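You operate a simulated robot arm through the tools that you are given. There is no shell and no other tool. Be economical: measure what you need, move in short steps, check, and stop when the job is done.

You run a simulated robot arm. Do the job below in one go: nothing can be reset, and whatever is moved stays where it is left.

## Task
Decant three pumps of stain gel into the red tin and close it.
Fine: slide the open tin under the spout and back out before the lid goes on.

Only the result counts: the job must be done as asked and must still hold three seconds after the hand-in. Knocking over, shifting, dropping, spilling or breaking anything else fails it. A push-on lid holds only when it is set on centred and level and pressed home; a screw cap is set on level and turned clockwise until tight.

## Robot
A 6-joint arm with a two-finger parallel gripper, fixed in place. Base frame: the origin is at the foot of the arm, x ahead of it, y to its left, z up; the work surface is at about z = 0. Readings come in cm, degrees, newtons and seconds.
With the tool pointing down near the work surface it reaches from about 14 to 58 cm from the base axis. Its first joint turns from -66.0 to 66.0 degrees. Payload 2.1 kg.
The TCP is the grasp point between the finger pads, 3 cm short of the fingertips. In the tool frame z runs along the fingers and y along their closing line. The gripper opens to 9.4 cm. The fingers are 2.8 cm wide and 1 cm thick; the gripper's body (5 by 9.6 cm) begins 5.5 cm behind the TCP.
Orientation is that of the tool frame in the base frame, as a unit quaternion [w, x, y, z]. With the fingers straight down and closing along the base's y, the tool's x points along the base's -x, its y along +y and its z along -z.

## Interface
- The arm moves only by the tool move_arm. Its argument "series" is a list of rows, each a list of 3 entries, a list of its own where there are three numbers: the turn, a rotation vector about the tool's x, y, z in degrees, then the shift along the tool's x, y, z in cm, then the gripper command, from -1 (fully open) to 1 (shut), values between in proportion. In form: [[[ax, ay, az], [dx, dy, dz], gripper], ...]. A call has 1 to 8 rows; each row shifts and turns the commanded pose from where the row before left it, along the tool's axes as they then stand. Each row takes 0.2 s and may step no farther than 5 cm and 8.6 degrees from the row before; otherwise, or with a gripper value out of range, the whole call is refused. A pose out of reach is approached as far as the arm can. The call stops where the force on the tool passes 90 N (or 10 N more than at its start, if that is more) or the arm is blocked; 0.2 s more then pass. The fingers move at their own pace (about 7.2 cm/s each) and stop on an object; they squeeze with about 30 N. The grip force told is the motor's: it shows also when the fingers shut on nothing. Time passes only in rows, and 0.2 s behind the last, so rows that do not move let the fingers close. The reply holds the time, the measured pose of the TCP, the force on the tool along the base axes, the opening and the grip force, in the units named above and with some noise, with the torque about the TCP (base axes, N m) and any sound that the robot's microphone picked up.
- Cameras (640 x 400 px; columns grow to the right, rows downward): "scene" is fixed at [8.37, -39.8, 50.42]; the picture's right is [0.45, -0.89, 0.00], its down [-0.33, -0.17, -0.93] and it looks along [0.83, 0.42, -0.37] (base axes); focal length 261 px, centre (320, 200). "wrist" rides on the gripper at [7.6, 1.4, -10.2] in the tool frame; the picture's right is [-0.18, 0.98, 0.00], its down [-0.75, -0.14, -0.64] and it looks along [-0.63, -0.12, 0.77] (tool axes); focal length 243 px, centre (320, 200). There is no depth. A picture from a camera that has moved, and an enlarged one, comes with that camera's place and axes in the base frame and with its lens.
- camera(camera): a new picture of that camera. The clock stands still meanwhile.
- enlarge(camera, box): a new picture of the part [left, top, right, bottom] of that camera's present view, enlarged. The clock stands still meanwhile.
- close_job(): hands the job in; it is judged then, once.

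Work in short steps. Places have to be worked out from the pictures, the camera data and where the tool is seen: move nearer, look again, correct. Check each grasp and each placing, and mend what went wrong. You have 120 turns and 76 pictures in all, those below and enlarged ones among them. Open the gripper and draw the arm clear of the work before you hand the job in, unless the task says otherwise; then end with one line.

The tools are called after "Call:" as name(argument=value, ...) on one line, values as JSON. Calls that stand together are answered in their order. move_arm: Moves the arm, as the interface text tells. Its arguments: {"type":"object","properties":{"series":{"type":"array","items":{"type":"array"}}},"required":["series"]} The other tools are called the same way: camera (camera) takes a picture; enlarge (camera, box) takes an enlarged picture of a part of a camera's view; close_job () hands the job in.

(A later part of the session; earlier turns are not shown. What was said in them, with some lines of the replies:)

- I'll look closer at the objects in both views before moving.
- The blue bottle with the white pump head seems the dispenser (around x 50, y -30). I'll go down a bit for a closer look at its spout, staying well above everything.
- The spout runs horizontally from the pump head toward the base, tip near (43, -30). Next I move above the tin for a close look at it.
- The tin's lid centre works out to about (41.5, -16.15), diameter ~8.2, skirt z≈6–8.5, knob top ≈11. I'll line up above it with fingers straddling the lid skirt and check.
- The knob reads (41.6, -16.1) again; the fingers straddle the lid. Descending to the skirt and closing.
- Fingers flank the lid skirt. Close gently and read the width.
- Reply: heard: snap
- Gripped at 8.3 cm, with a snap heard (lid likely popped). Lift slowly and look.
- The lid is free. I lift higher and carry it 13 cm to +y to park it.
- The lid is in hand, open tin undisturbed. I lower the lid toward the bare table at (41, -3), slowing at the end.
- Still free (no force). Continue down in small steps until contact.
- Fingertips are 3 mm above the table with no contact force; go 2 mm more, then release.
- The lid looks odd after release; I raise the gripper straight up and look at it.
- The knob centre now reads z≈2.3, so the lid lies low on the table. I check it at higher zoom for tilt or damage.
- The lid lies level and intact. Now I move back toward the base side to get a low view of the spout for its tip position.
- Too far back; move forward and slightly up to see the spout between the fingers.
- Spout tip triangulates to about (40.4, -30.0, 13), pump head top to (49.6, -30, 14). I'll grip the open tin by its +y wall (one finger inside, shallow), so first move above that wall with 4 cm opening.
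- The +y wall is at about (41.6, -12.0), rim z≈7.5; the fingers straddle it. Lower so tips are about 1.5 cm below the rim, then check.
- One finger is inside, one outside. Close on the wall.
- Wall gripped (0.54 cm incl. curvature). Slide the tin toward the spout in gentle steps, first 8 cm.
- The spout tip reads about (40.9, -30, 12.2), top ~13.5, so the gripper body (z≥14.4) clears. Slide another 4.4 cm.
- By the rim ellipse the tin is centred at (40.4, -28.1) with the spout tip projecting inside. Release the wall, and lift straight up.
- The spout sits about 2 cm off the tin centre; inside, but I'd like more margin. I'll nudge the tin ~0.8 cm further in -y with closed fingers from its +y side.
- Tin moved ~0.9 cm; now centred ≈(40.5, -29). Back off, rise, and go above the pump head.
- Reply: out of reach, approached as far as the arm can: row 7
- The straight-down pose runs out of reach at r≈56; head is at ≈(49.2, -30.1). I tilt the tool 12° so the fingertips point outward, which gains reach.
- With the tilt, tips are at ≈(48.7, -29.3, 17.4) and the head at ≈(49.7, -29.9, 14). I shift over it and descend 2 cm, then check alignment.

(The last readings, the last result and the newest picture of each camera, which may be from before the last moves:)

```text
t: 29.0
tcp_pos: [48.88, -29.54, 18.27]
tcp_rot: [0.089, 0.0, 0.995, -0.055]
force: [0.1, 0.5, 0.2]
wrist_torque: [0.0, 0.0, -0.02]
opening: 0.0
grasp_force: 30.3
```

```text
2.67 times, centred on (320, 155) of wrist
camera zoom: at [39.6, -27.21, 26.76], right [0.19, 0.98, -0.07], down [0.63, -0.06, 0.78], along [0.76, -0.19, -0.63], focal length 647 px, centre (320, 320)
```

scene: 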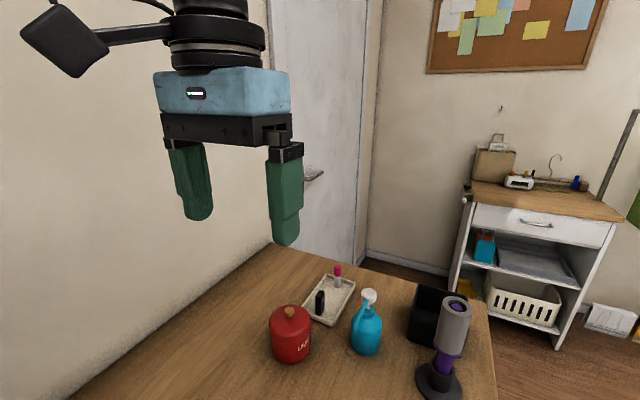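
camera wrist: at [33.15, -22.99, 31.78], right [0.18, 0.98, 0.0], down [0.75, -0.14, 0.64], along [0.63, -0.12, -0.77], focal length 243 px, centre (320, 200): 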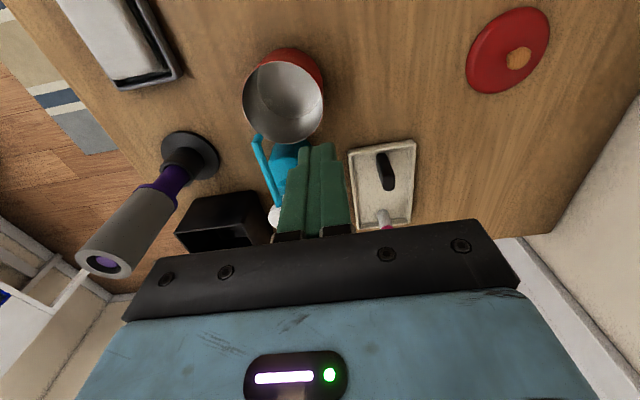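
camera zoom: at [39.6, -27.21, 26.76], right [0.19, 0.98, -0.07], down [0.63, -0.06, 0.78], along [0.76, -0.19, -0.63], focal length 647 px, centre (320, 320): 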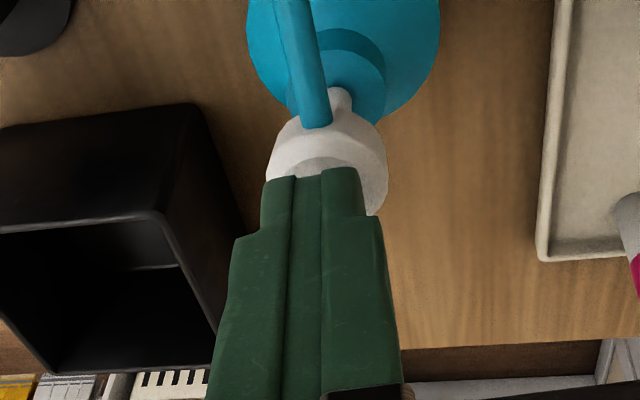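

Aligned within a few mm (nudge +0.2 y). Press down in small steps, watching force and sound.

Call:
move_arm(series=[[[0, 0, 0], [0.177, 0.308, 0.978], 1], [[0, 0, 0], [0.09, 0.054, 0.49], 1], [[0, 0, 0], [0.09, 0.054, 0.49], 1], [[0, 0, 0], [0, 0, 0], 1]])

Call:
enlarge(camera="scene", box=[300, 260, 420, 380])

```text
t: 30.0
tcp_pos: [48.97, -29.4, 16.33]
tcp_rot: [0.088, 0.0, 0.995, -0.055]
force: [-3.9, -0.5, 8.2]
wrist_torque: [-0.01, 0.11, 0.01]
opening: 0.02
grasp_force: 29.5
```

```text
3.33 times, centred on (360, 320) of scene
camera zoom: at [8.37, -39.8, 50.43], right [0.45, -0.89, 0.0], down [-0.33, -0.17, -0.93], along [0.83, 0.42, -0.37], focal length 869 px, centre (187, -200)
```

zoom: 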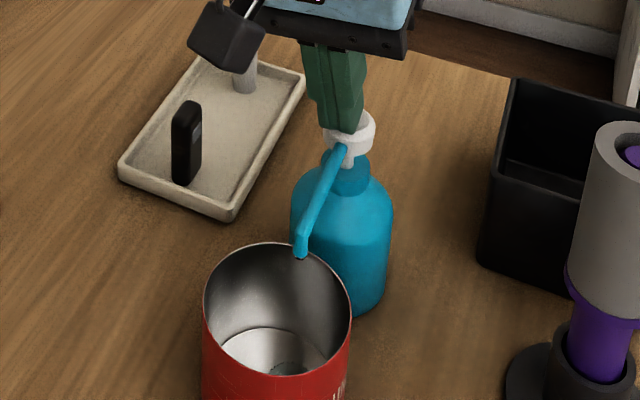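

Head is yielding (8 N) with a little sideways force; continue down with a slight x relief until the stroke ends.

Call:
move_arm(series=[[[0, 0, 0], [0.19, 0.054, 0.47], 1], [[0, 0, 0], [0.09, 0.054, 0.49], 1], [[0, 0, 0], [0, 0, 0], 1]])

Call:
enlarge(camera="scene", box=[300, 260, 420, 380])

```text
t: 30.8
tcp_pos: [48.89, -29.41, 15.48]
tcp_rot: [0.091, -0.002, 0.994, -0.055]
force: [0.8, 0.1, 50.8]
wrist_torque: [-0.05, -0.07, -0.02]
opening: 0.0
grasp_force: 30.0
```

```text
3.33 times, centred on (360, 320) of scene
camera zoom: at [8.34, -39.79, 50.45], right [0.45, -0.89, 0.0], down [-0.33, -0.17, -0.93], along [0.83, 0.42, -0.37], focal length 869 px, centre (187, -200)
```

zoom: 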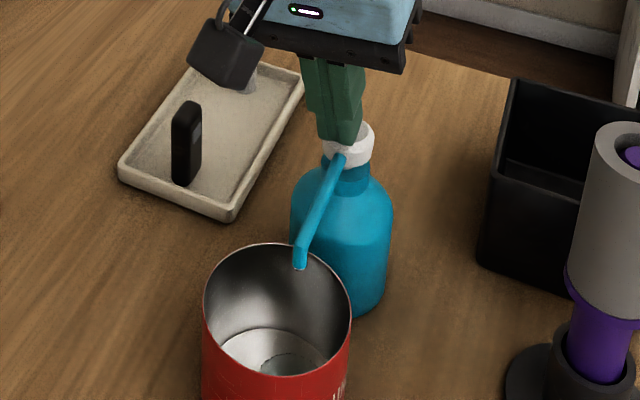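

Stroke end reached (51 N), and a patch of gel is visible in the tin. Raise 2.2 cm to let the head return, then check.

Call:
move_arm(series=[[[0, 0, 0], [-0.18, -0.11, -0.98], 1], [[0, 0, 0], [-0.21, -0.13, -1.17], 1], [[0, 0, 0], [0, 0, 0], 1]])

Call:
enlarge(camera="scene", box=[300, 260, 420, 380])

```text
t: 31.6
tcp_pos: [48.84, -29.38, 17.45]
tcp_rot: [0.087, 0.0, 0.995, -0.054]
force: [0.2, 0.2, -1.4]
wrist_torque: [0.02, 0.02, 0.02]
opening: 0.0
grasp_force: 30.0
```

```text
3.33 times, centred on (360, 320) of scene
camera zoom: at [8.37, -39.8, 50.42], right [0.45, -0.89, 0.0], down [-0.33, -0.17, -0.93], along [0.83, 0.42, -0.37], focal length 869 px, centre (187, -200)
```

zoom: 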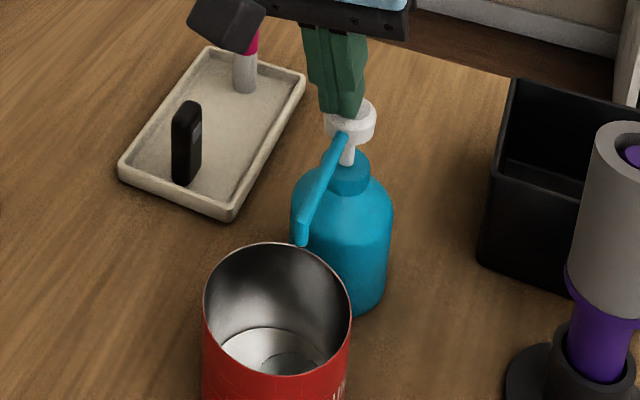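

Head returned, bottle unmoved. Enlarge the tin to judge the first dose.

Call:
enlarge(camera="scene", box=[330, 325, 372, 380])

```text
7.27 times, centred on (351, 352) of scene
camera zoom: at [8.37, -39.8, 50.42], right [0.45, -0.89, 0.0], down [-0.33, -0.17, -0.93], along [0.83, 0.42, -0.37], focal length 1897 px, centre (94, -909)
```

zoom: 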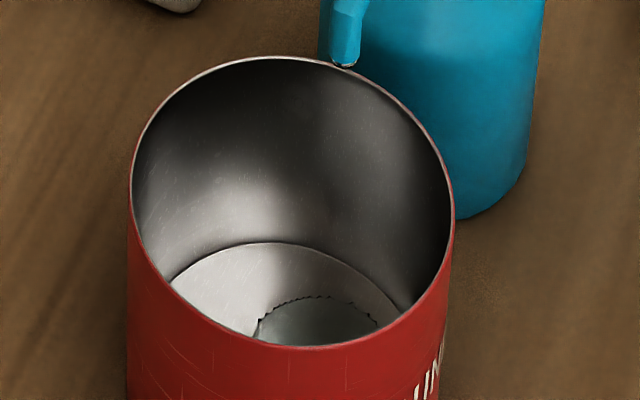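

One dose sits on the tin's floor. Second pump: same stroke down and back up.

Call:
move_arm(series=[[[0, 0, 0], [0.106, 0.065, 0.587], 1], [[0, 0, 0], [0.106, 0.065, 0.587], 1], [[0, 0, 0], [0.12, 0.054, 0.49], 1], [[0, 0, 0], [0.09, 0.054, 0.45], 1], [[0, 0, 0], [0, 0, 0], 1]])

Call:
move_arm(series=[[[0, 0, 0], [-0.18, -0.11, -0.98], 1], [[0, 0, 0], [-0.21, -0.13, -1.17], 1], [[0, 0, 0], [0, 0, 0], 1]])

Call:
enlarge(camera="scene", box=[330, 325, 372, 380])

```text
t: 32.8
tcp_pos: [48.82, -29.37, 15.37]
tcp_rot: [0.091, -0.001, 0.994, -0.054]
force: [6.2, -0.2, 50.5]
wrist_torque: [-0.06, -0.24, -0.04]
opening: 0.0
grasp_force: 29.6
```

```text
t: 33.6
tcp_pos: [48.74, -29.4, 17.37]
tcp_rot: [0.088, 0.0, 0.995, -0.054]
force: [0.5, -0.4, 0.7]
wrist_torque: [0.0, 0.0, -0.05]
opening: 0.01
grasp_force: 30.0
```

```text
7.27 times, centred on (351, 352) of scene
camera zoom: at [8.37, -39.8, 50.42], right [0.45, -0.89, 0.0], down [-0.33, -0.17, -0.93], along [0.83, 0.42, -0.37], focal length 1897 px, centre (94, -909)
```

zoom: 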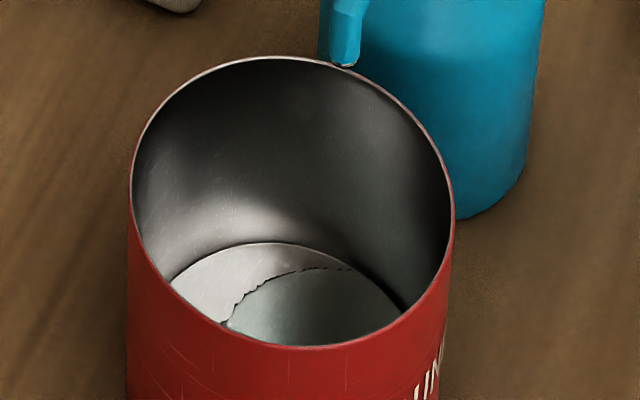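

The gel patch grew, so two doses are in. Third pump, same stroke with +0.1 x.

Call:
move_arm(series=[[[0, 0, 0], [0.006, 0.065, 0.587], 1], [[0, 0, 0], [0.106, 0.065, 0.587], 1], [[0, 0, 0], [0.09, 0.054, 0.49], 1], [[0, 0, 0], [0.06, 0.04, 0.35], 1], [[0, 0, 0], [0, 0, 0], 1]])

Call:
move_arm(series=[[[0, 0, 0], [-0.18, -0.11, -0.98], 1], [[0, 0, 0], [-0.36, -0.22, -2], 1], [[0, 0, 0], [-0.54, -0.32, -2.93], 1], [[0, 0, 0], [0, 0, 0], 1]])

Call:
enlarge(camera="scene", box=[330, 325, 372, 380])

Call:
enlarge(camera="scene", box=[280, 260, 440, 390])

```text
t: 34.8
tcp_pos: [48.97, -29.34, 15.6]
tcp_rot: [0.089, -0.001, 0.995, -0.054]
force: [-14.0, 5.1, 39.0]
wrist_torque: [0.18, 0.4, 0.0]
opening: 0.02
grasp_force: 29.6
```

```text
t: 35.8
tcp_pos: [48.82, -29.47, 21.51]
tcp_rot: [0.089, -0.001, 0.995, -0.054]
force: [-1.0, 0.6, 0.5]
wrist_torque: [0.01, 0.02, 0.05]
opening: 0.0
grasp_force: 30.1
```

```text
7.27 times, centred on (351, 352) of scene
camera zoom: at [8.37, -39.8, 50.42], right [0.45, -0.89, 0.0], down [-0.33, -0.17, -0.93], along [0.83, 0.42, -0.37], focal length 1897 px, centre (94, -909)
```

zoom: 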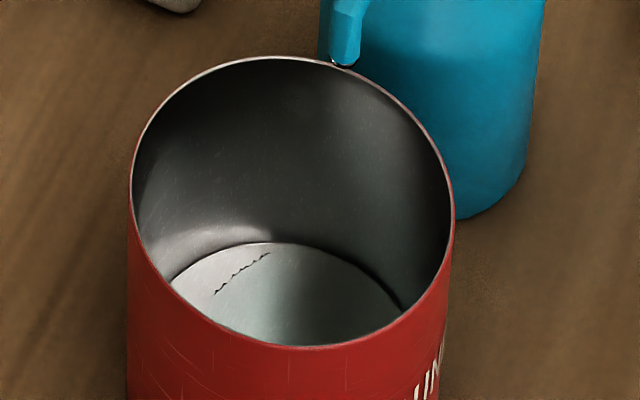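

```text
3.08 times, centred on (360, 325) of scene
camera zoom: at [8.37, -39.8, 50.42], right [0.45, -0.89, 0.0], down [-0.33, -0.17, -0.93], along [0.83, 0.42, -0.37], focal length 802 px, centre (197, -185)
```

zoom: 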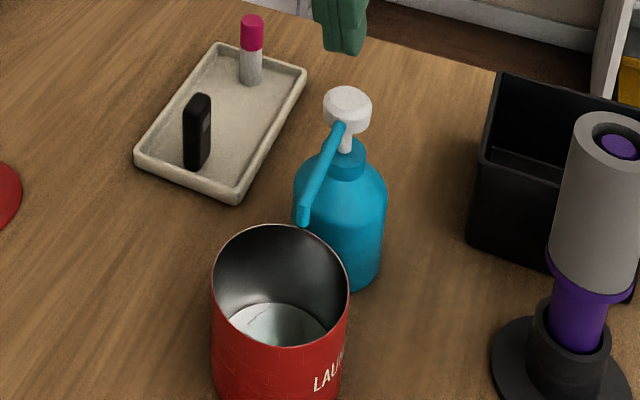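

Three doses are in, nothing spilled. To slide the tin out I'll hook its +y inner wall with one finger of the open gripper (keeps the body away from the spout). First untilt and move above that position.

Call:
move_arm(series=[[[-3.13, 5.1, 0], [0, 0, 0], 1], [[-3.13, 5.1, 0], [0, 0, 0], 1], [[0, 0, 0], [2.8, 2.6, 0], 0], [[0, 0, 0], [2.8, 2.6, 0], -1], [[0, 0, 0], [2.7, 2.5, 0], -1], [[0, 0, 0], [0, 0, 0], -1], [[0, 0, 0], [0, 0, 0], -1]])

Call:
enlarge(camera="wrist", box=[120, 40, 440, 260])

```text
t: 37.4
tcp_pos: [40.41, -21.57, 20.8]
tcp_rot: [0.023, -0.001, 1.0, -0.014]
force: [0.2, 0.3, 0.0]
wrist_torque: [0.0, 0.01, -0.02]
opening: 9.4
grasp_force: 0.1
out of reach, approached as far as the arm can: row 2
```

```text
1.82 times, centred on (280, 150) of wrist
camera zoom: at [32.32, -19.93, 30.6], right [0.18, 0.98, -0.02], down [0.72, -0.12, 0.68], along [0.66, -0.14, -0.73], focal length 441 px, centre (393, 291)
```

zoom: 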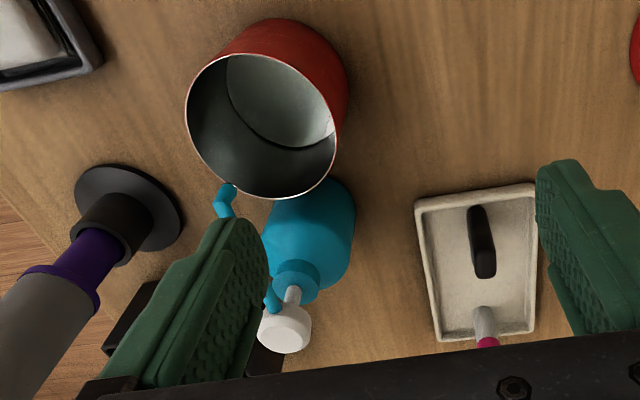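

Remove the residual 3° tilt, then lower the -y finger into the tin (pad ≈0.9 cm inside the +y wall).

Call:
move_arm(series=[[[-1.62, 2.64, 0], [0, 0, 0], -1], [[0, 0, 0], [0, -0.1, 4], -1], [[0, 0, 0], [0, 0, 4.5], -1], [[0, 0, 0], [0, 0, 0], -1]])

Call:
enlarge(camera="scene", box=[280, 240, 440, 390])

Call:
enlarge(camera="wrist", box=[120, 40, 440, 260])

```text
t: 38.4
tcp_pos: [40.36, -21.69, 12.34]
tcp_rot: [0.0, -0.001, 1.0, 0.001]
force: [-0.3, -0.7, -1.2]
wrist_torque: [0.0, -0.02, 0.01]
opening: 9.41
grasp_force: 0.0
```

```text
2.67 times, centred on (360, 315) of scene
camera zoom: at [8.37, -39.8, 50.42], right [0.45, -0.89, 0.0], down [-0.33, -0.17, -0.93], along [0.83, 0.42, -0.37], focal length 696 px, centre (213, -107)
```

zoom: 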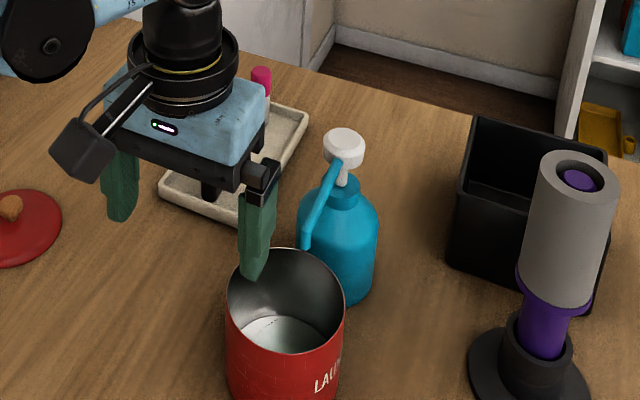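

```text
1.82 times, centred on (280, 150) of wrist
camera zoom: at [32.76, -20.31, 22.49], right [0.18, 0.98, 0.0], down [0.75, -0.14, 0.64], along [0.63, -0.12, -0.77], focal length 441 px, centre (393, 291)
```

zoom: 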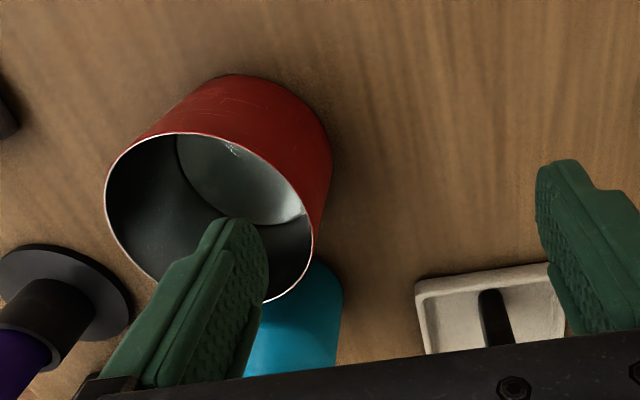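

The finger hangs over the tin interior. Lower 5.3 cm to hook depth.

Call:
move_arm(series=[[[0, 0, 0], [0, 0, 2], -1], [[0, 0, 0], [0, 0, 2], -1], [[0, 0, 0], [0, 0, 1.3], -1], [[0, 0, 0], [0, 0, 0], -1]])

Call:
move_arm(series=[[[0, 0, 0], [0, 0.5, 0], -1], [[0, 0, 0], [0, 0.5, 0], -1], [[0, 0, 0], [0, 0.7, 0], -1], [[0, 0, 0], [0, 1, 0], -1], [[0, 0, 0], [0, 1, 0], -1], [[0, 0, 0], [0, 0, 0], -1]])

Call:
enlarge(camera="scene", box=[280, 240, 440, 390])

```text
t: 39.4
tcp_pos: [40.38, -21.62, 6.9]
tcp_rot: [-0.001, -0.002, 1.0, -0.001]
force: [-0.3, 0.1, -0.3]
wrist_torque: [-0.01, 0.03, -0.03]
opening: 9.41
grasp_force: 0.1
```

```text
t: 40.8
tcp_pos: [40.28, -17.9, 6.95]
tcp_rot: [0.0, -0.001, 1.0, 0.0]
force: [-0.5, -1.0, -0.3]
wrist_torque: [0.04, 0.02, 0.02]
opening: 9.37
grasp_force: 0.1
```

```text
2.67 times, centred on (360, 315) of scene
camera zoom: at [8.37, -39.8, 50.42], right [0.45, -0.89, 0.0], down [-0.33, -0.17, -0.93], along [0.83, 0.42, -0.37], focal length 696 px, centre (213, -107)
```

zoom: 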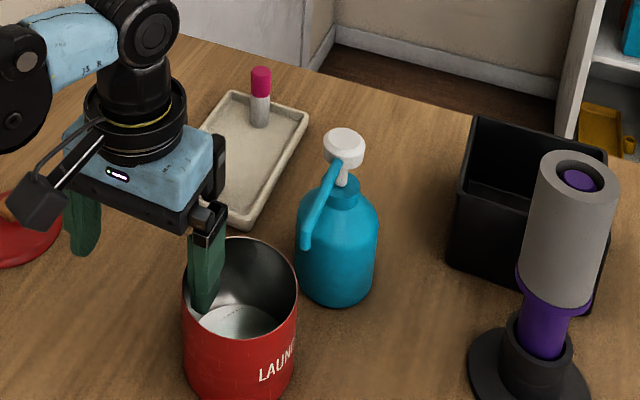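

The tin follows well. Continue 7.5 cm more to bring it fully out.

Call:
move_arm(series=[[[0, 0, 0], [0, 1, 0], -1], [[0, 0, 0], [0, 1.4, 0], -1], [[0, 0, 0], [0, 1.4, 0], -1], [[0, 0, 0], [0, 1.4, 0], -1], [[0, 0, 0], [0, 1.4, 0], -1], [[0, 0, 0], [0, 0.9, 0], -1], [[0, 0, 0], [0, 0, 0], -1]])

Call:
move_arm(series=[[[0, 0, 0], [0, -0.6, 0], -1], [[0, 0, 0], [0, 0, -3], -1], [[0, 0, 0], [0, 0, -4.5], -1], [[0, 0, 0], [0, 0, -4.5], -1], [[0, 0, 0], [2, 2.4, -1], -1], [[0, 0, 0], [0, 4, 0], -1], [[0, 0, 0], [0, 0, 0], -1]])

Call:
camera(camera="wrist")

Call:
enlarge(camera="scene", box=[200, 240, 440, 390])

```text
t: 42.4
tcp_pos: [40.29, -10.41, 6.92]
tcp_rot: [0.0, 0.0, 1.0, 0.001]
force: [-0.5, -1.8, 0.3]
wrist_torque: [0.01, -0.01, -0.01]
opening: 9.38
grasp_force: 0.0
```

```text
t: 44.0
tcp_pos: [38.46, -4.72, 19.99]
tcp_rot: [0.0, 0.0, 1.0, 0.0]
force: [-0.2, -0.3, -1.2]
wrist_torque: [-0.03, 0.0, 0.03]
opening: 9.38
grasp_force: 0.0
```

```text
22 pictures are left
camera wrist: at [30.79, -3.22, 30.28], right [0.18, 0.98, 0.0], down [0.75, -0.14, 0.64], along [0.63, -0.12, -0.77], focal length 243 px, centre (320, 200)
```

wrist: 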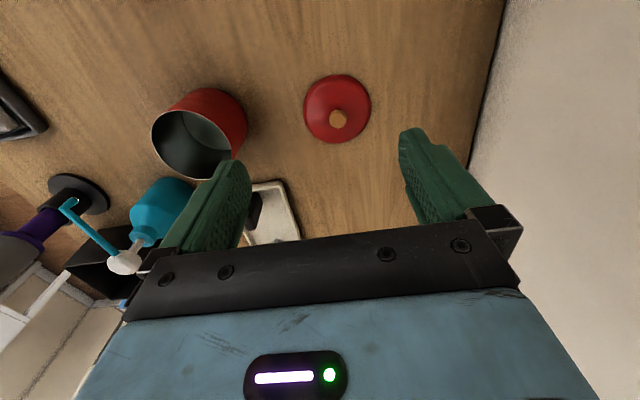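

```text
2.67 times, centred on (320, 315) of scene
camera zoom: at [8.37, -39.8, 50.42], right [0.45, -0.89, 0.0], down [-0.33, -0.17, -0.93], along [0.83, 0.42, -0.37], focal length 696 px, centre (320, -107)
```

zoom: 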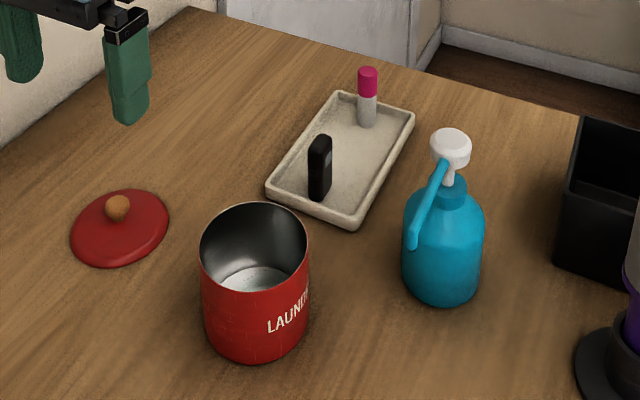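

The tin is out with gel inside; the lid is at ≈(41.7, -3.2) unmoved. Go above it and descend to just over it.

Call:
move_arm(series=[[[0, 0, 0], [-3.2, 1.52, 0], -1], [[0, 0, 0], [0, 0, 4.5], -1], [[0, 0, 0], [0, 0, 4.5], -1], [[0, 0, 0], [0, 0, 4], -1], [[0, 0, 0], [0, 0, 0], -1]])

Call:
camera(camera="wrist")

```text
t: 45.2
tcp_pos: [41.47, -3.13, 6.92]
tcp_rot: [0.0, -0.002, 1.0, 0.001]
force: [0.1, -0.7, -0.5]
wrist_torque: [-0.03, -0.01, -0.01]
opening: 9.39
grasp_force: 0.0
```

```text
20 pictures are left
camera wrist: at [33.89, -1.75, 17.26], right [0.18, 0.98, 0.0], down [0.75, -0.14, 0.64], along [0.63, -0.12, -0.77], focal length 243 px, centre (320, 200)
```

wrist: 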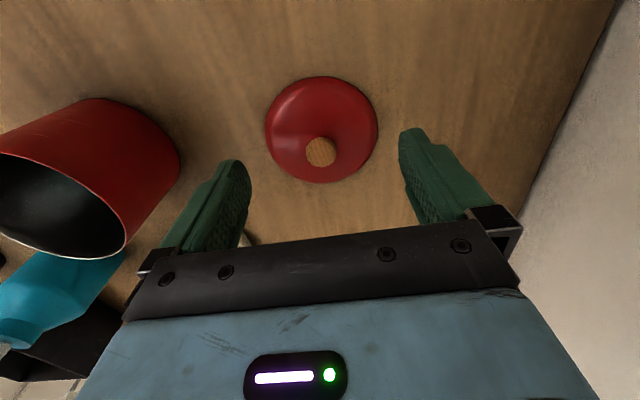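

Knob at ≈(41.8, -3.25). Small correction, descend to 1 mm above the table, and close.

Call:
move_arm(series=[[[0, 0, 0], [-0.3, -0.1, 2], -1], [[0, 0, 0], [0, 0, 1.5], -1], [[0, 0, 0], [0, 0, 0.3], -1], [[0, 0, 0], [0, 0, 0], 0], [[0, 0, 0], [0, 0, 0], 1], [[0, 0, 0], [0, 0, 0], 1], [[0, 0, 0], [0, 0, 0], 1]])

Call:
enlarge(camera="scene", box=[200, 270, 300, 350])

```text
t: 46.8
tcp_pos: [41.77, -3.25, 3.3]
tcp_rot: [-0.001, 0.0, 1.0, 0.001]
force: [-1.2, -1.3, 53.6]
wrist_torque: [-0.02, -0.03, -0.02]
opening: 6.91
grasp_force: 30.9
```

```text
5.00 times, centred on (250, 310) of scene
camera zoom: at [8.35, -39.8, 50.43], right [0.45, -0.89, 0.0], down [-0.33, -0.17, -0.93], along [0.83, 0.42, -0.37], focal length 1304 px, centre (670, -350)
```

zoom: 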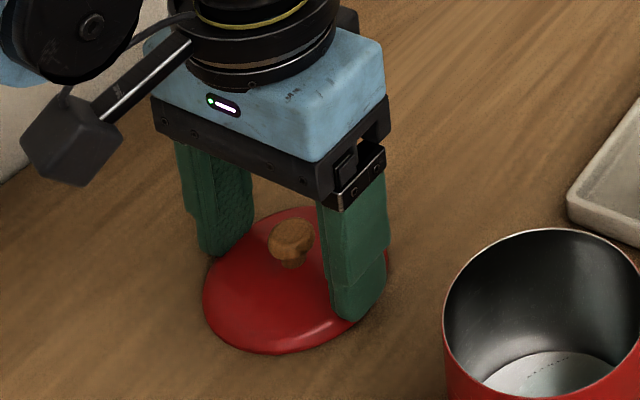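

The fingers rode up onto the low dome, so I'll switch to gripping the knob. Relieve, rise, then close down to ~4 cm opening around the knob.

Call:
move_arm(series=[[[0, 0, 0], [0, 0, -0.6], 1], [[0, 0, 0], [0, 0, -1.8], 0], [[0, 0, 0], [0, 0, -0.6], 0.1], [[0, 0, 0], [0, 0, 0], 0.1], [[0, 0, 0], [0, 0, 0], 0.1]])

Call:
enlarge(camera="wrist", box=[200, 60, 440, 240])

Call:
enlarge(camera="scene", box=[200, 270, 300, 350])

```text
t: 48.0
tcp_pos: [41.9, -3.23, 6.27]
tcp_rot: [-0.001, -0.001, 1.0, -0.001]
force: [-0.8, 0.6, -0.3]
wrist_torque: [0.02, -0.03, -0.01]
opening: 4.21
grasp_force: 0.1
```

```text
2.22 times, centred on (320, 150) of wrist
camera zoom: at [34.2, -1.87, 16.44], right [0.18, 0.98, 0.0], down [0.75, -0.14, 0.64], along [0.63, -0.12, -0.77], focal length 539 px, centre (320, 311)
```

zoom: 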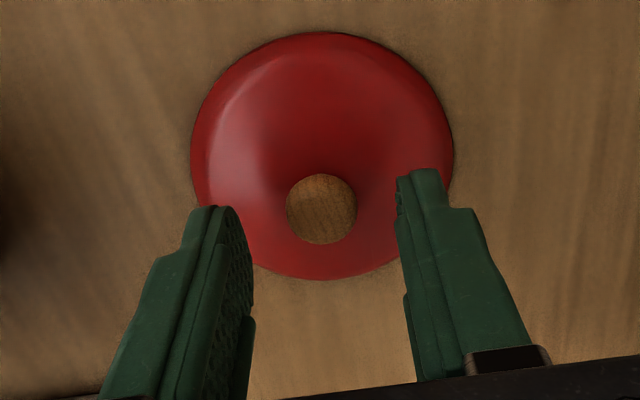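

```text
5.00 times, centred on (250, 310) of scene
camera zoom: at [8.37, -39.8, 50.42], right [0.45, -0.89, 0.0], down [-0.33, -0.17, -0.93], along [0.83, 0.42, -0.37], focal length 1304 px, centre (670, -350)
```

zoom: 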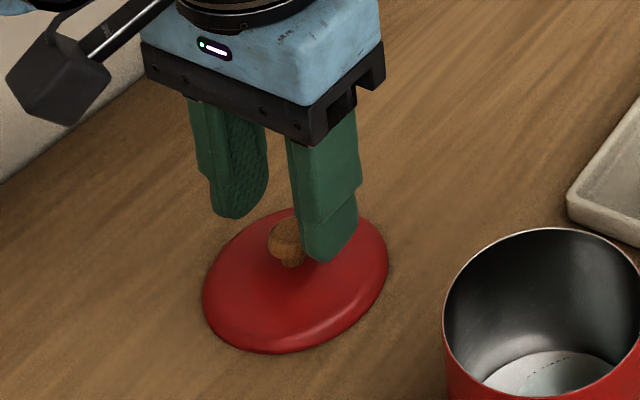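

Knob is centred between the fingers. Lower 1.6 cm and close on it.

Call:
move_arm(series=[[[0, 0, 0], [0.05, -0.05, 0.8], 0.1], [[0, 0, 0], [0, 0, 0.5], 0.1], [[0, 0, 0], [0, 0, 0.3], 0.1], [[0, 0, 0], [0, 0, 0], 0.6], [[0, 0, 0], [0, 0, 0], 1], [[0, 0, 0], [0, 0, 0], 1]])

Call:
enlarge(camera="scene", box=[200, 270, 300, 350])

```text
t: 49.4
tcp_pos: [41.79, -3.31, 4.66]
tcp_rot: [-0.001, -0.001, 1.0, 0.0]
force: [-0.1, 0.6, -0.6]
wrist_torque: [0.01, -0.03, -0.01]
opening: 1.94
grasp_force: 29.9
```

```text
5.00 times, centred on (250, 310) of scene
camera zoom: at [8.37, -39.8, 50.42], right [0.45, -0.89, 0.0], down [-0.33, -0.17, -0.93], along [0.83, 0.42, -0.37], focal length 1304 px, centre (670, -350)
```

zoom: 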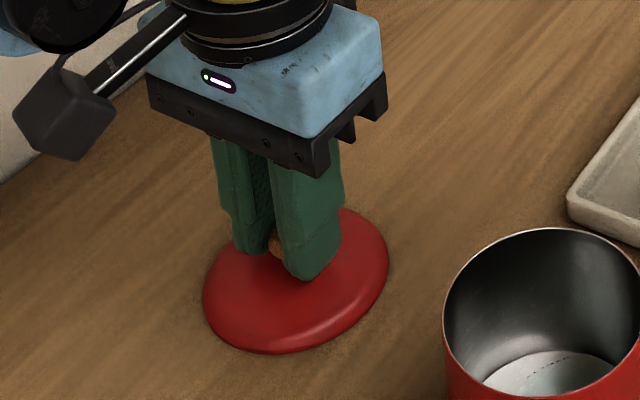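

Knob gripped (1.94 cm). Lift and carry it above the tin (≈(40.1, -18.6)), high.

Call:
move_arm(series=[[[0, 0, 0], [0, 0, -2], 1], [[0, 0, 0], [0, 0, -3.5], 1], [[0, 0, 0], [0, 0, -4], 1], [[0, 0, 0], [0, 0, -4], 1], [[0, 0, 0], [0.5, -5, 0], 1], [[0, 0, 0], [0.5, -5, 0], 1], [[0, 0, 0], [0.7, -5, 0], 1], [[0, 0, 0], [0, 0, 0], 1]])

Call:
camera(camera="wrist")

Call:
enlarge(camera="scene", box=[220, 240, 380, 380])

```text
refused: row 5 steps farther than a row can; nothing moved
```

```text
15 pictures are left
camera wrist: at [34.13, -1.88, 14.83], right [0.18, 0.98, 0.0], down [0.75, -0.14, 0.64], along [0.63, -0.12, -0.77], focal length 243 px, centre (320, 200)
```

wrist: 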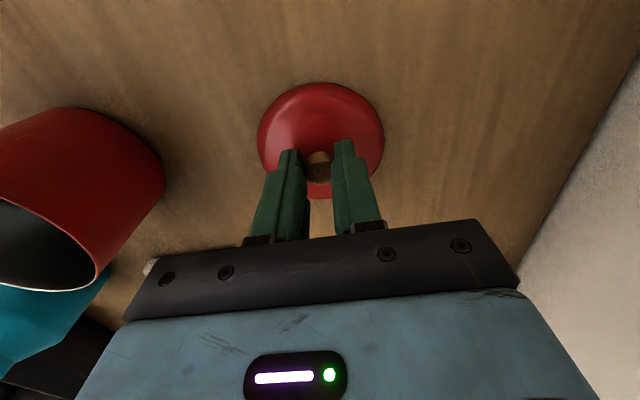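

```text
2.86 times, centred on (300, 310) of scene
camera zoom: at [8.37, -39.8, 50.42], right [0.45, -0.89, 0.0], down [-0.33, -0.17, -0.93], along [0.83, 0.42, -0.37], focal length 745 px, centre (377, -114)
```

zoom: 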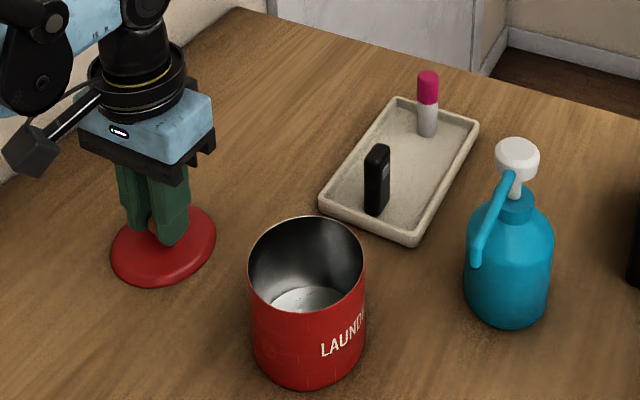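

A row was too long; repeat with smaller steps.

Call:
move_arm(series=[[[0, 0, 0], [0, 0, -2], 1], [[0, 0, 0], [0, 0, -3.7], 1], [[0, 0, 0], [0, 0, -4], 1], [[0, 0, 0], [0, 0, -4], 1], [[0, 0, 0], [0.5, -3.8, 0], 1], [[0, 0, 0], [0.5, -3.8, 0], 1], [[0, 0, 0], [0.4, -3.8, 0], 1], [[0, 0, 0], [0.3, -3.8, 0], 1]])

Call:
camera(camera="wrist")

Call:
enlarge(camera="scene", box=[220, 240, 380, 380])

```text
t: 51.2
tcp_pos: [40.13, -18.46, 18.18]
tcp_rot: [-0.001, -0.001, 1.0, 0.002]
force: [0.6, -0.4, 0.3]
wrist_torque: [-0.02, -0.01, 0.01]
opening: 1.92
grasp_force: 30.3
```

```text
13 pictures are left
camera wrist: at [32.51, -17.17, 28.5], right [0.18, 0.98, 0.0], down [0.75, -0.14, 0.64], along [0.63, -0.12, -0.77], focal length 243 px, centre (320, 200)
```

wrist: 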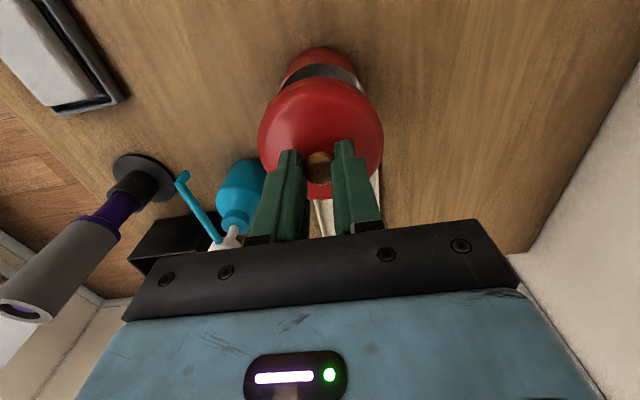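

```text
2.86 times, centred on (300, 310) of scene
camera zoom: at [8.37, -39.8, 50.42], right [0.45, -0.89, 0.0], down [-0.33, -0.17, -0.93], along [0.83, 0.42, -0.37], focal length 745 px, centre (377, -114)
```

zoom: 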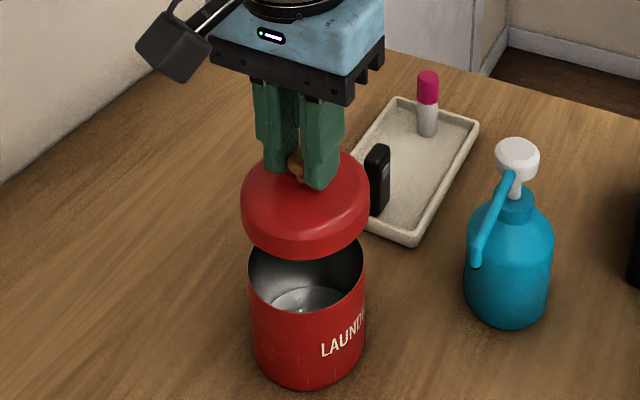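

Lid hangs level. Lower 2.5 cm, leaving a small gap, then compare lid and rim outlines closely.

Call:
move_arm(series=[[[0, 0, 0], [0, 0.1, 1.5], 1], [[0, 0, 0], [0, 0, 1], 1], [[0, 0, 0], [0, 0, 0], 1]])

Call:
enlarge(camera="wrist", box=[230, 20, 410, 220])

Call:
enlarge(camera="scene", box=[260, 280, 330, 380])

```text
t: 52.0
tcp_pos: [40.17, -18.24, 15.65]
tcp_rot: [-0.001, -0.002, 1.0, 0.0]
force: [-0.5, -0.3, -0.5]
wrist_torque: [0.0, 0.03, 0.01]
opening: 1.92
grasp_force: 30.1
```

```text
2.00 times, centred on (320, 120) of wrist
camera zoom: at [32.51, -17.03, 25.97], right [0.18, 0.98, 0.0], down [0.75, -0.14, 0.64], along [0.63, -0.12, -0.77], focal length 485 px, centre (320, 360)
```

zoom: 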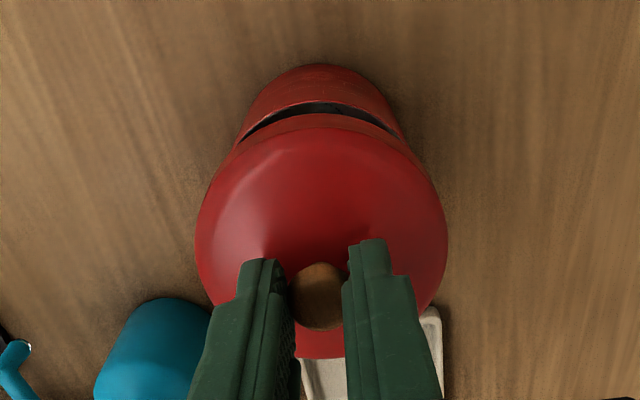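

```text
4.00 times, centred on (295, 330) of scene
camera zoom: at [8.37, -39.8, 50.42], right [0.45, -0.89, 0.0], down [-0.33, -0.17, -0.93], along [0.83, 0.42, -0.37], focal length 1043 px, centre (420, -320)
```

zoom: 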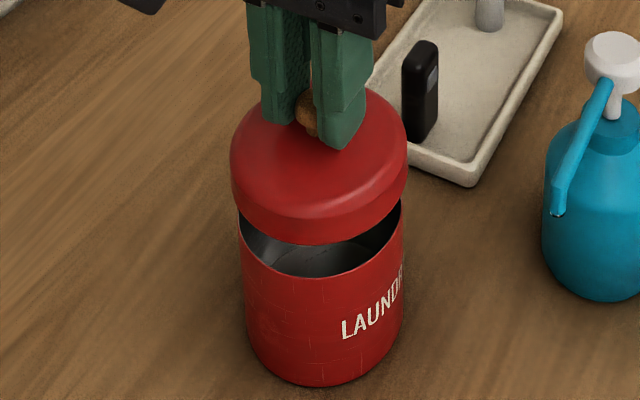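

Lid and rim centres agree to within ~2 mm (both ≈(40.1, -18.2)). Lower gently to contact (expected seated TCP z≈12.7).

Call:
move_arm(series=[[[0, 0, 0], [0, 0, 1], 1], [[0, 0, 0], [0, 0, 0.5], 1], [[0, 0, 0], [0, 0, 0.4], 1], [[0, 0, 0], [0, 0, 0.4], 1], [[0, 0, 0], [0, 0, 0.3], 1], [[0, 0, 0], [0, 0, 0], 1]])

Call:
enlarge(camera="scene", box=[260, 280, 330, 380])

```text
t: 53.4
tcp_pos: [40.15, -18.37, 13.27]
tcp_rot: [-0.002, 0.0, 1.0, 0.0]
force: [0.4, -0.5, -1.3]
wrist_torque: [0.01, 0.01, 0.04]
opening: 1.93
grasp_force: 30.3
```

```text
4.00 times, centred on (295, 330) of scene
camera zoom: at [8.37, -39.8, 50.42], right [0.45, -0.89, 0.0], down [-0.33, -0.17, -0.93], along [0.83, 0.42, -0.37], focal length 1043 px, centre (420, -320)
```

zoom: 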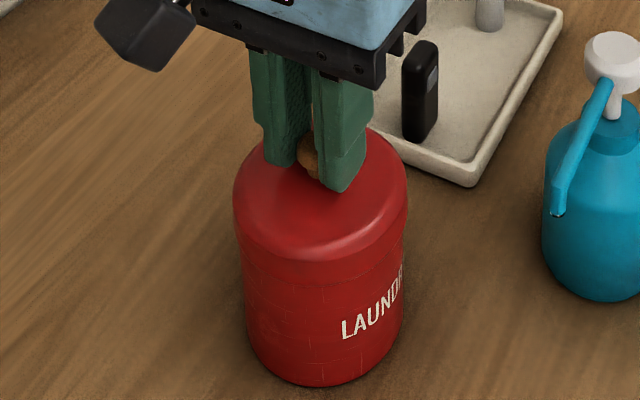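

Skirt is over the rim, well centred. Continue down in small steps until it seats.

Call:
move_arm(series=[[[0, 0, 0], [0, 0, 0.2], 1], [[0, 0, 0], [0, 0, 0.2], 1], [[0, 0, 0], [0, 0, 0.2], 1], [[0, 0, 0], [0, 0, 0.15], 1], [[0, 0, 0], [0, 0, 0], 1]])

```text
t: 54.6
tcp_pos: [40.16, -18.41, 12.47]
tcp_rot: [0.0, 0.0, 1.0, 0.0]
force: [0.4, 0.1, -0.7]
wrist_torque: [0.01, 0.04, -0.02]
opening: 1.96
grasp_force: 30.1
```

Call:
move_arm(series=[[[0, 0, 0], [0, 0, 0.15], 1], [[0, 0, 0], [0, 0, 0.15], 1], [[0, 0, 0], [0, 0, 0.15], 1], [[0, 0, 0], [0, 0, 0.15], 1], [[0, 0, 0], [0, 0, 0], 1]])

Call:
enlarge(camera="scene", box=[260, 280, 330, 380])

```text
t: 55.8
tcp_pos: [40.15, -18.38, 11.79]
tcp_rot: [-0.001, -0.001, 1.0, 0.0]
force: [-7.1, 0.4, 31.6]
wrist_torque: [-0.01, 0.13, -0.03]
opening: 1.97
grasp_force: 30.0
heard: snap
```

```text
4.00 times, centred on (295, 330) of scene
camera zoom: at [8.36, -39.8, 50.43], right [0.45, -0.89, 0.0], down [-0.33, -0.17, -0.93], along [0.83, 0.42, -0.37], focal length 1043 px, centre (420, -320)
```

zoom: 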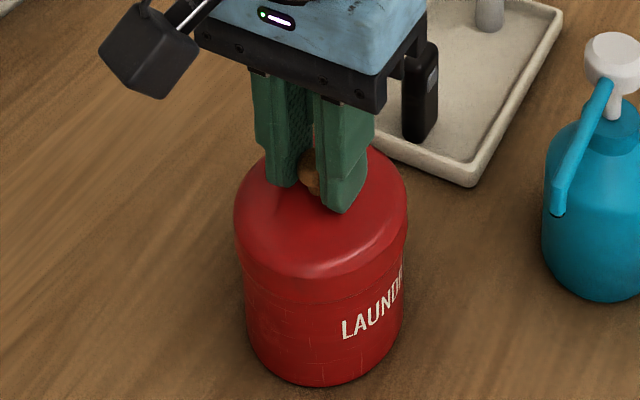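

A snap was heard at 32 N: lid clicked home. Relieve slightly, open, rise clear, and inspect.

Call:
move_arm(series=[[[0, 0, 0], [0, 0, -0.1], 0.8], [[0, 0, 0], [0, 0, 0], 0.4], [[0, 0, 0], [0, 0, 0], 0.4], [[0, 0, 0], [0, 0, -3], 0.4], [[0, 0, 0], [0, 0, -4.5], 0.4], [[0, 0, 0], [0, 0, 0], 0.4]])

Call:
enlarge(camera="scene", box=[260, 280, 330, 380])

Call:
enlarge(camera="wrist", box=[230, 20, 410, 220])

```text
t: 57.2
tcp_pos: [40.0, -18.45, 19.54]
tcp_rot: [-0.001, 0.0, 1.0, 0.0]
force: [0.1, 0.0, -0.2]
wrist_torque: [0.02, 0.01, -0.03]
opening: 2.81
grasp_force: 0.0
```

```text
4.00 times, centred on (295, 330) of scene
camera zoom: at [8.37, -39.8, 50.42], right [0.45, -0.89, 0.0], down [-0.33, -0.17, -0.93], along [0.83, 0.42, -0.37], focal length 1043 px, centre (420, -320)
```

zoom: 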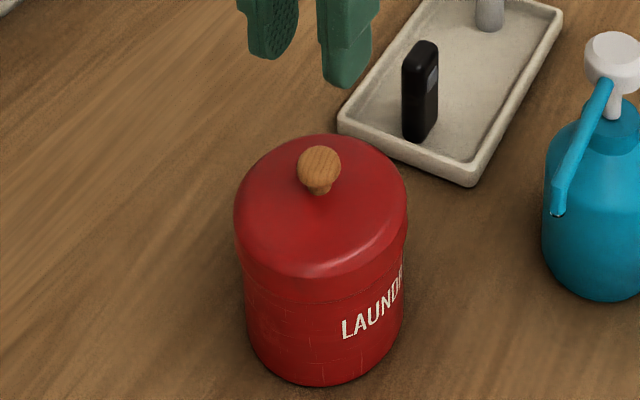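

```text
2.00 times, centred on (320, 120) of wrist
camera zoom: at [32.41, -17.05, 29.74], right [0.18, 0.98, 0.0], down [0.75, -0.14, 0.64], along [0.63, -0.12, -0.77], focal length 485 px, centre (320, 360)
```

zoom: 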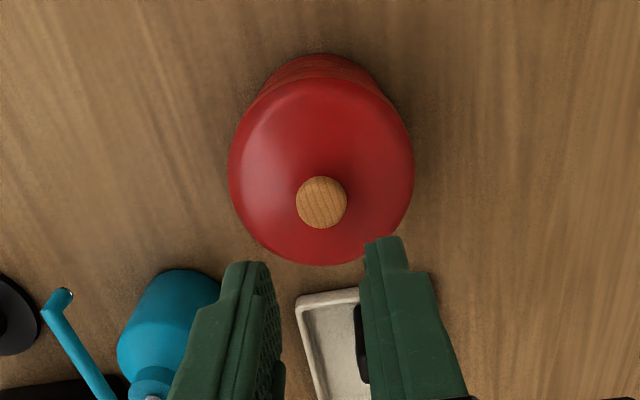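

The lid is level, centred and seated. As insurance I press once on the knob with closed fingertips, gently.

Call:
move_arm(series=[[[0, 0, 0], [-0.15, 0.05, 0], 1], [[0, 0, 0], [0, 0, 3], 1], [[0, 0, 0], [0, 0, 1.8], 1], [[0, 0, 0], [0, 0, 0.4], 1], [[0, 0, 0], [0, 0, 0], 1]])

```text
t: 58.4
tcp_pos: [40.28, -18.27, 14.15]
tcp_rot: [-0.001, -0.001, 1.0, -0.001]
force: [0.3, 0.1, -0.1]
wrist_torque: [0.0, -0.01, -0.03]
opening: 0.0
grasp_force: 29.8
```

Call:
move_arm(series=[[[0, 0, 0], [0, 0, 0.25], 1], [[0, 0, 0], [0, 0, 0.25], 1], [[0, 0, 0], [0, 0, 0], 1]])

```text
t: 59.2
tcp_pos: [40.26, -18.4, 13.71]
tcp_rot: [-0.001, -0.001, 1.0, -0.001]
force: [0.4, -0.4, -0.4]
wrist_torque: [-0.01, -0.03, 0.0]
opening: 0.0
grasp_force: 29.7
```

Call:
move_arm(series=[[[0, 0, 0], [0, 0, 0.25], 1], [[0, 0, 0], [0, 0, 0.25], 1], [[0, 0, 0], [0, 0, 0], 1]])

```text
t: 60.0
tcp_pos: [40.27, -18.36, 13.36]
tcp_rot: [-0.001, -0.001, 1.0, -0.001]
force: [-1.4, -0.2, 64.2]
wrist_torque: [-0.06, 0.05, 0.04]
opening: 0.01
grasp_force: 29.5
```

Firm at 64 N with no further travel or snap, so the lid is home. Rise, open, and retreat toward the base, then a final look.

Call:
move_arm(series=[[[0, 0, 0], [0, 0, -1], 1], [[0, 0, 0], [0, 0, -4.5], 1], [[0, 0, 0], [0, 0, -4.5], -1], [[0, 0, 0], [3, 1, -3], -1], [[0, 0, 0], [4, 1, -1], -1], [[0, 0, 0], [4, 1, 0], -1], [[0, 0, 0], [0, 0, 0], -1]])

Call:
enlarge(camera="scene", box=[220, 240, 500, 400])

```text
t: 61.6
tcp_pos: [29.07, -15.25, 27.37]
tcp_rot: [-0.001, -0.001, 1.0, 0.0]
force: [0.4, -0.2, -0.9]
wrist_torque: [-0.03, 0.01, 0.02]
opening: 9.42
grasp_force: 0.1
```

```text
2.29 times, centred on (360, 320) of scene
camera zoom: at [8.37, -39.8, 50.42], right [0.45, -0.89, 0.0], down [-0.33, -0.17, -0.93], along [0.83, 0.42, -0.37], focal length 596 px, centre (229, -74)
```

zoom: 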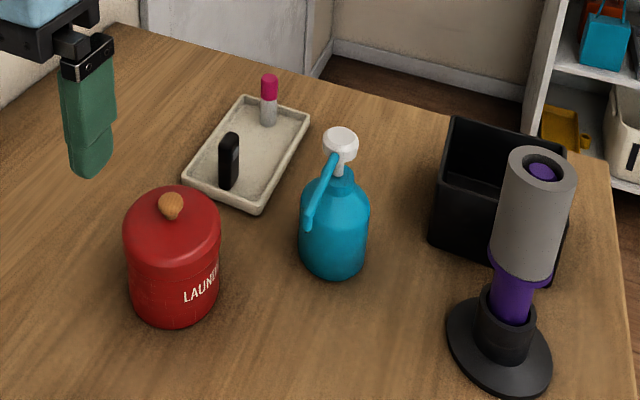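

The tin is closed, the bottle and the other objects look undisturbed, and the arm is clear, so I hand the job in.

Call:
close_job()

```text
The job is handed in.
```
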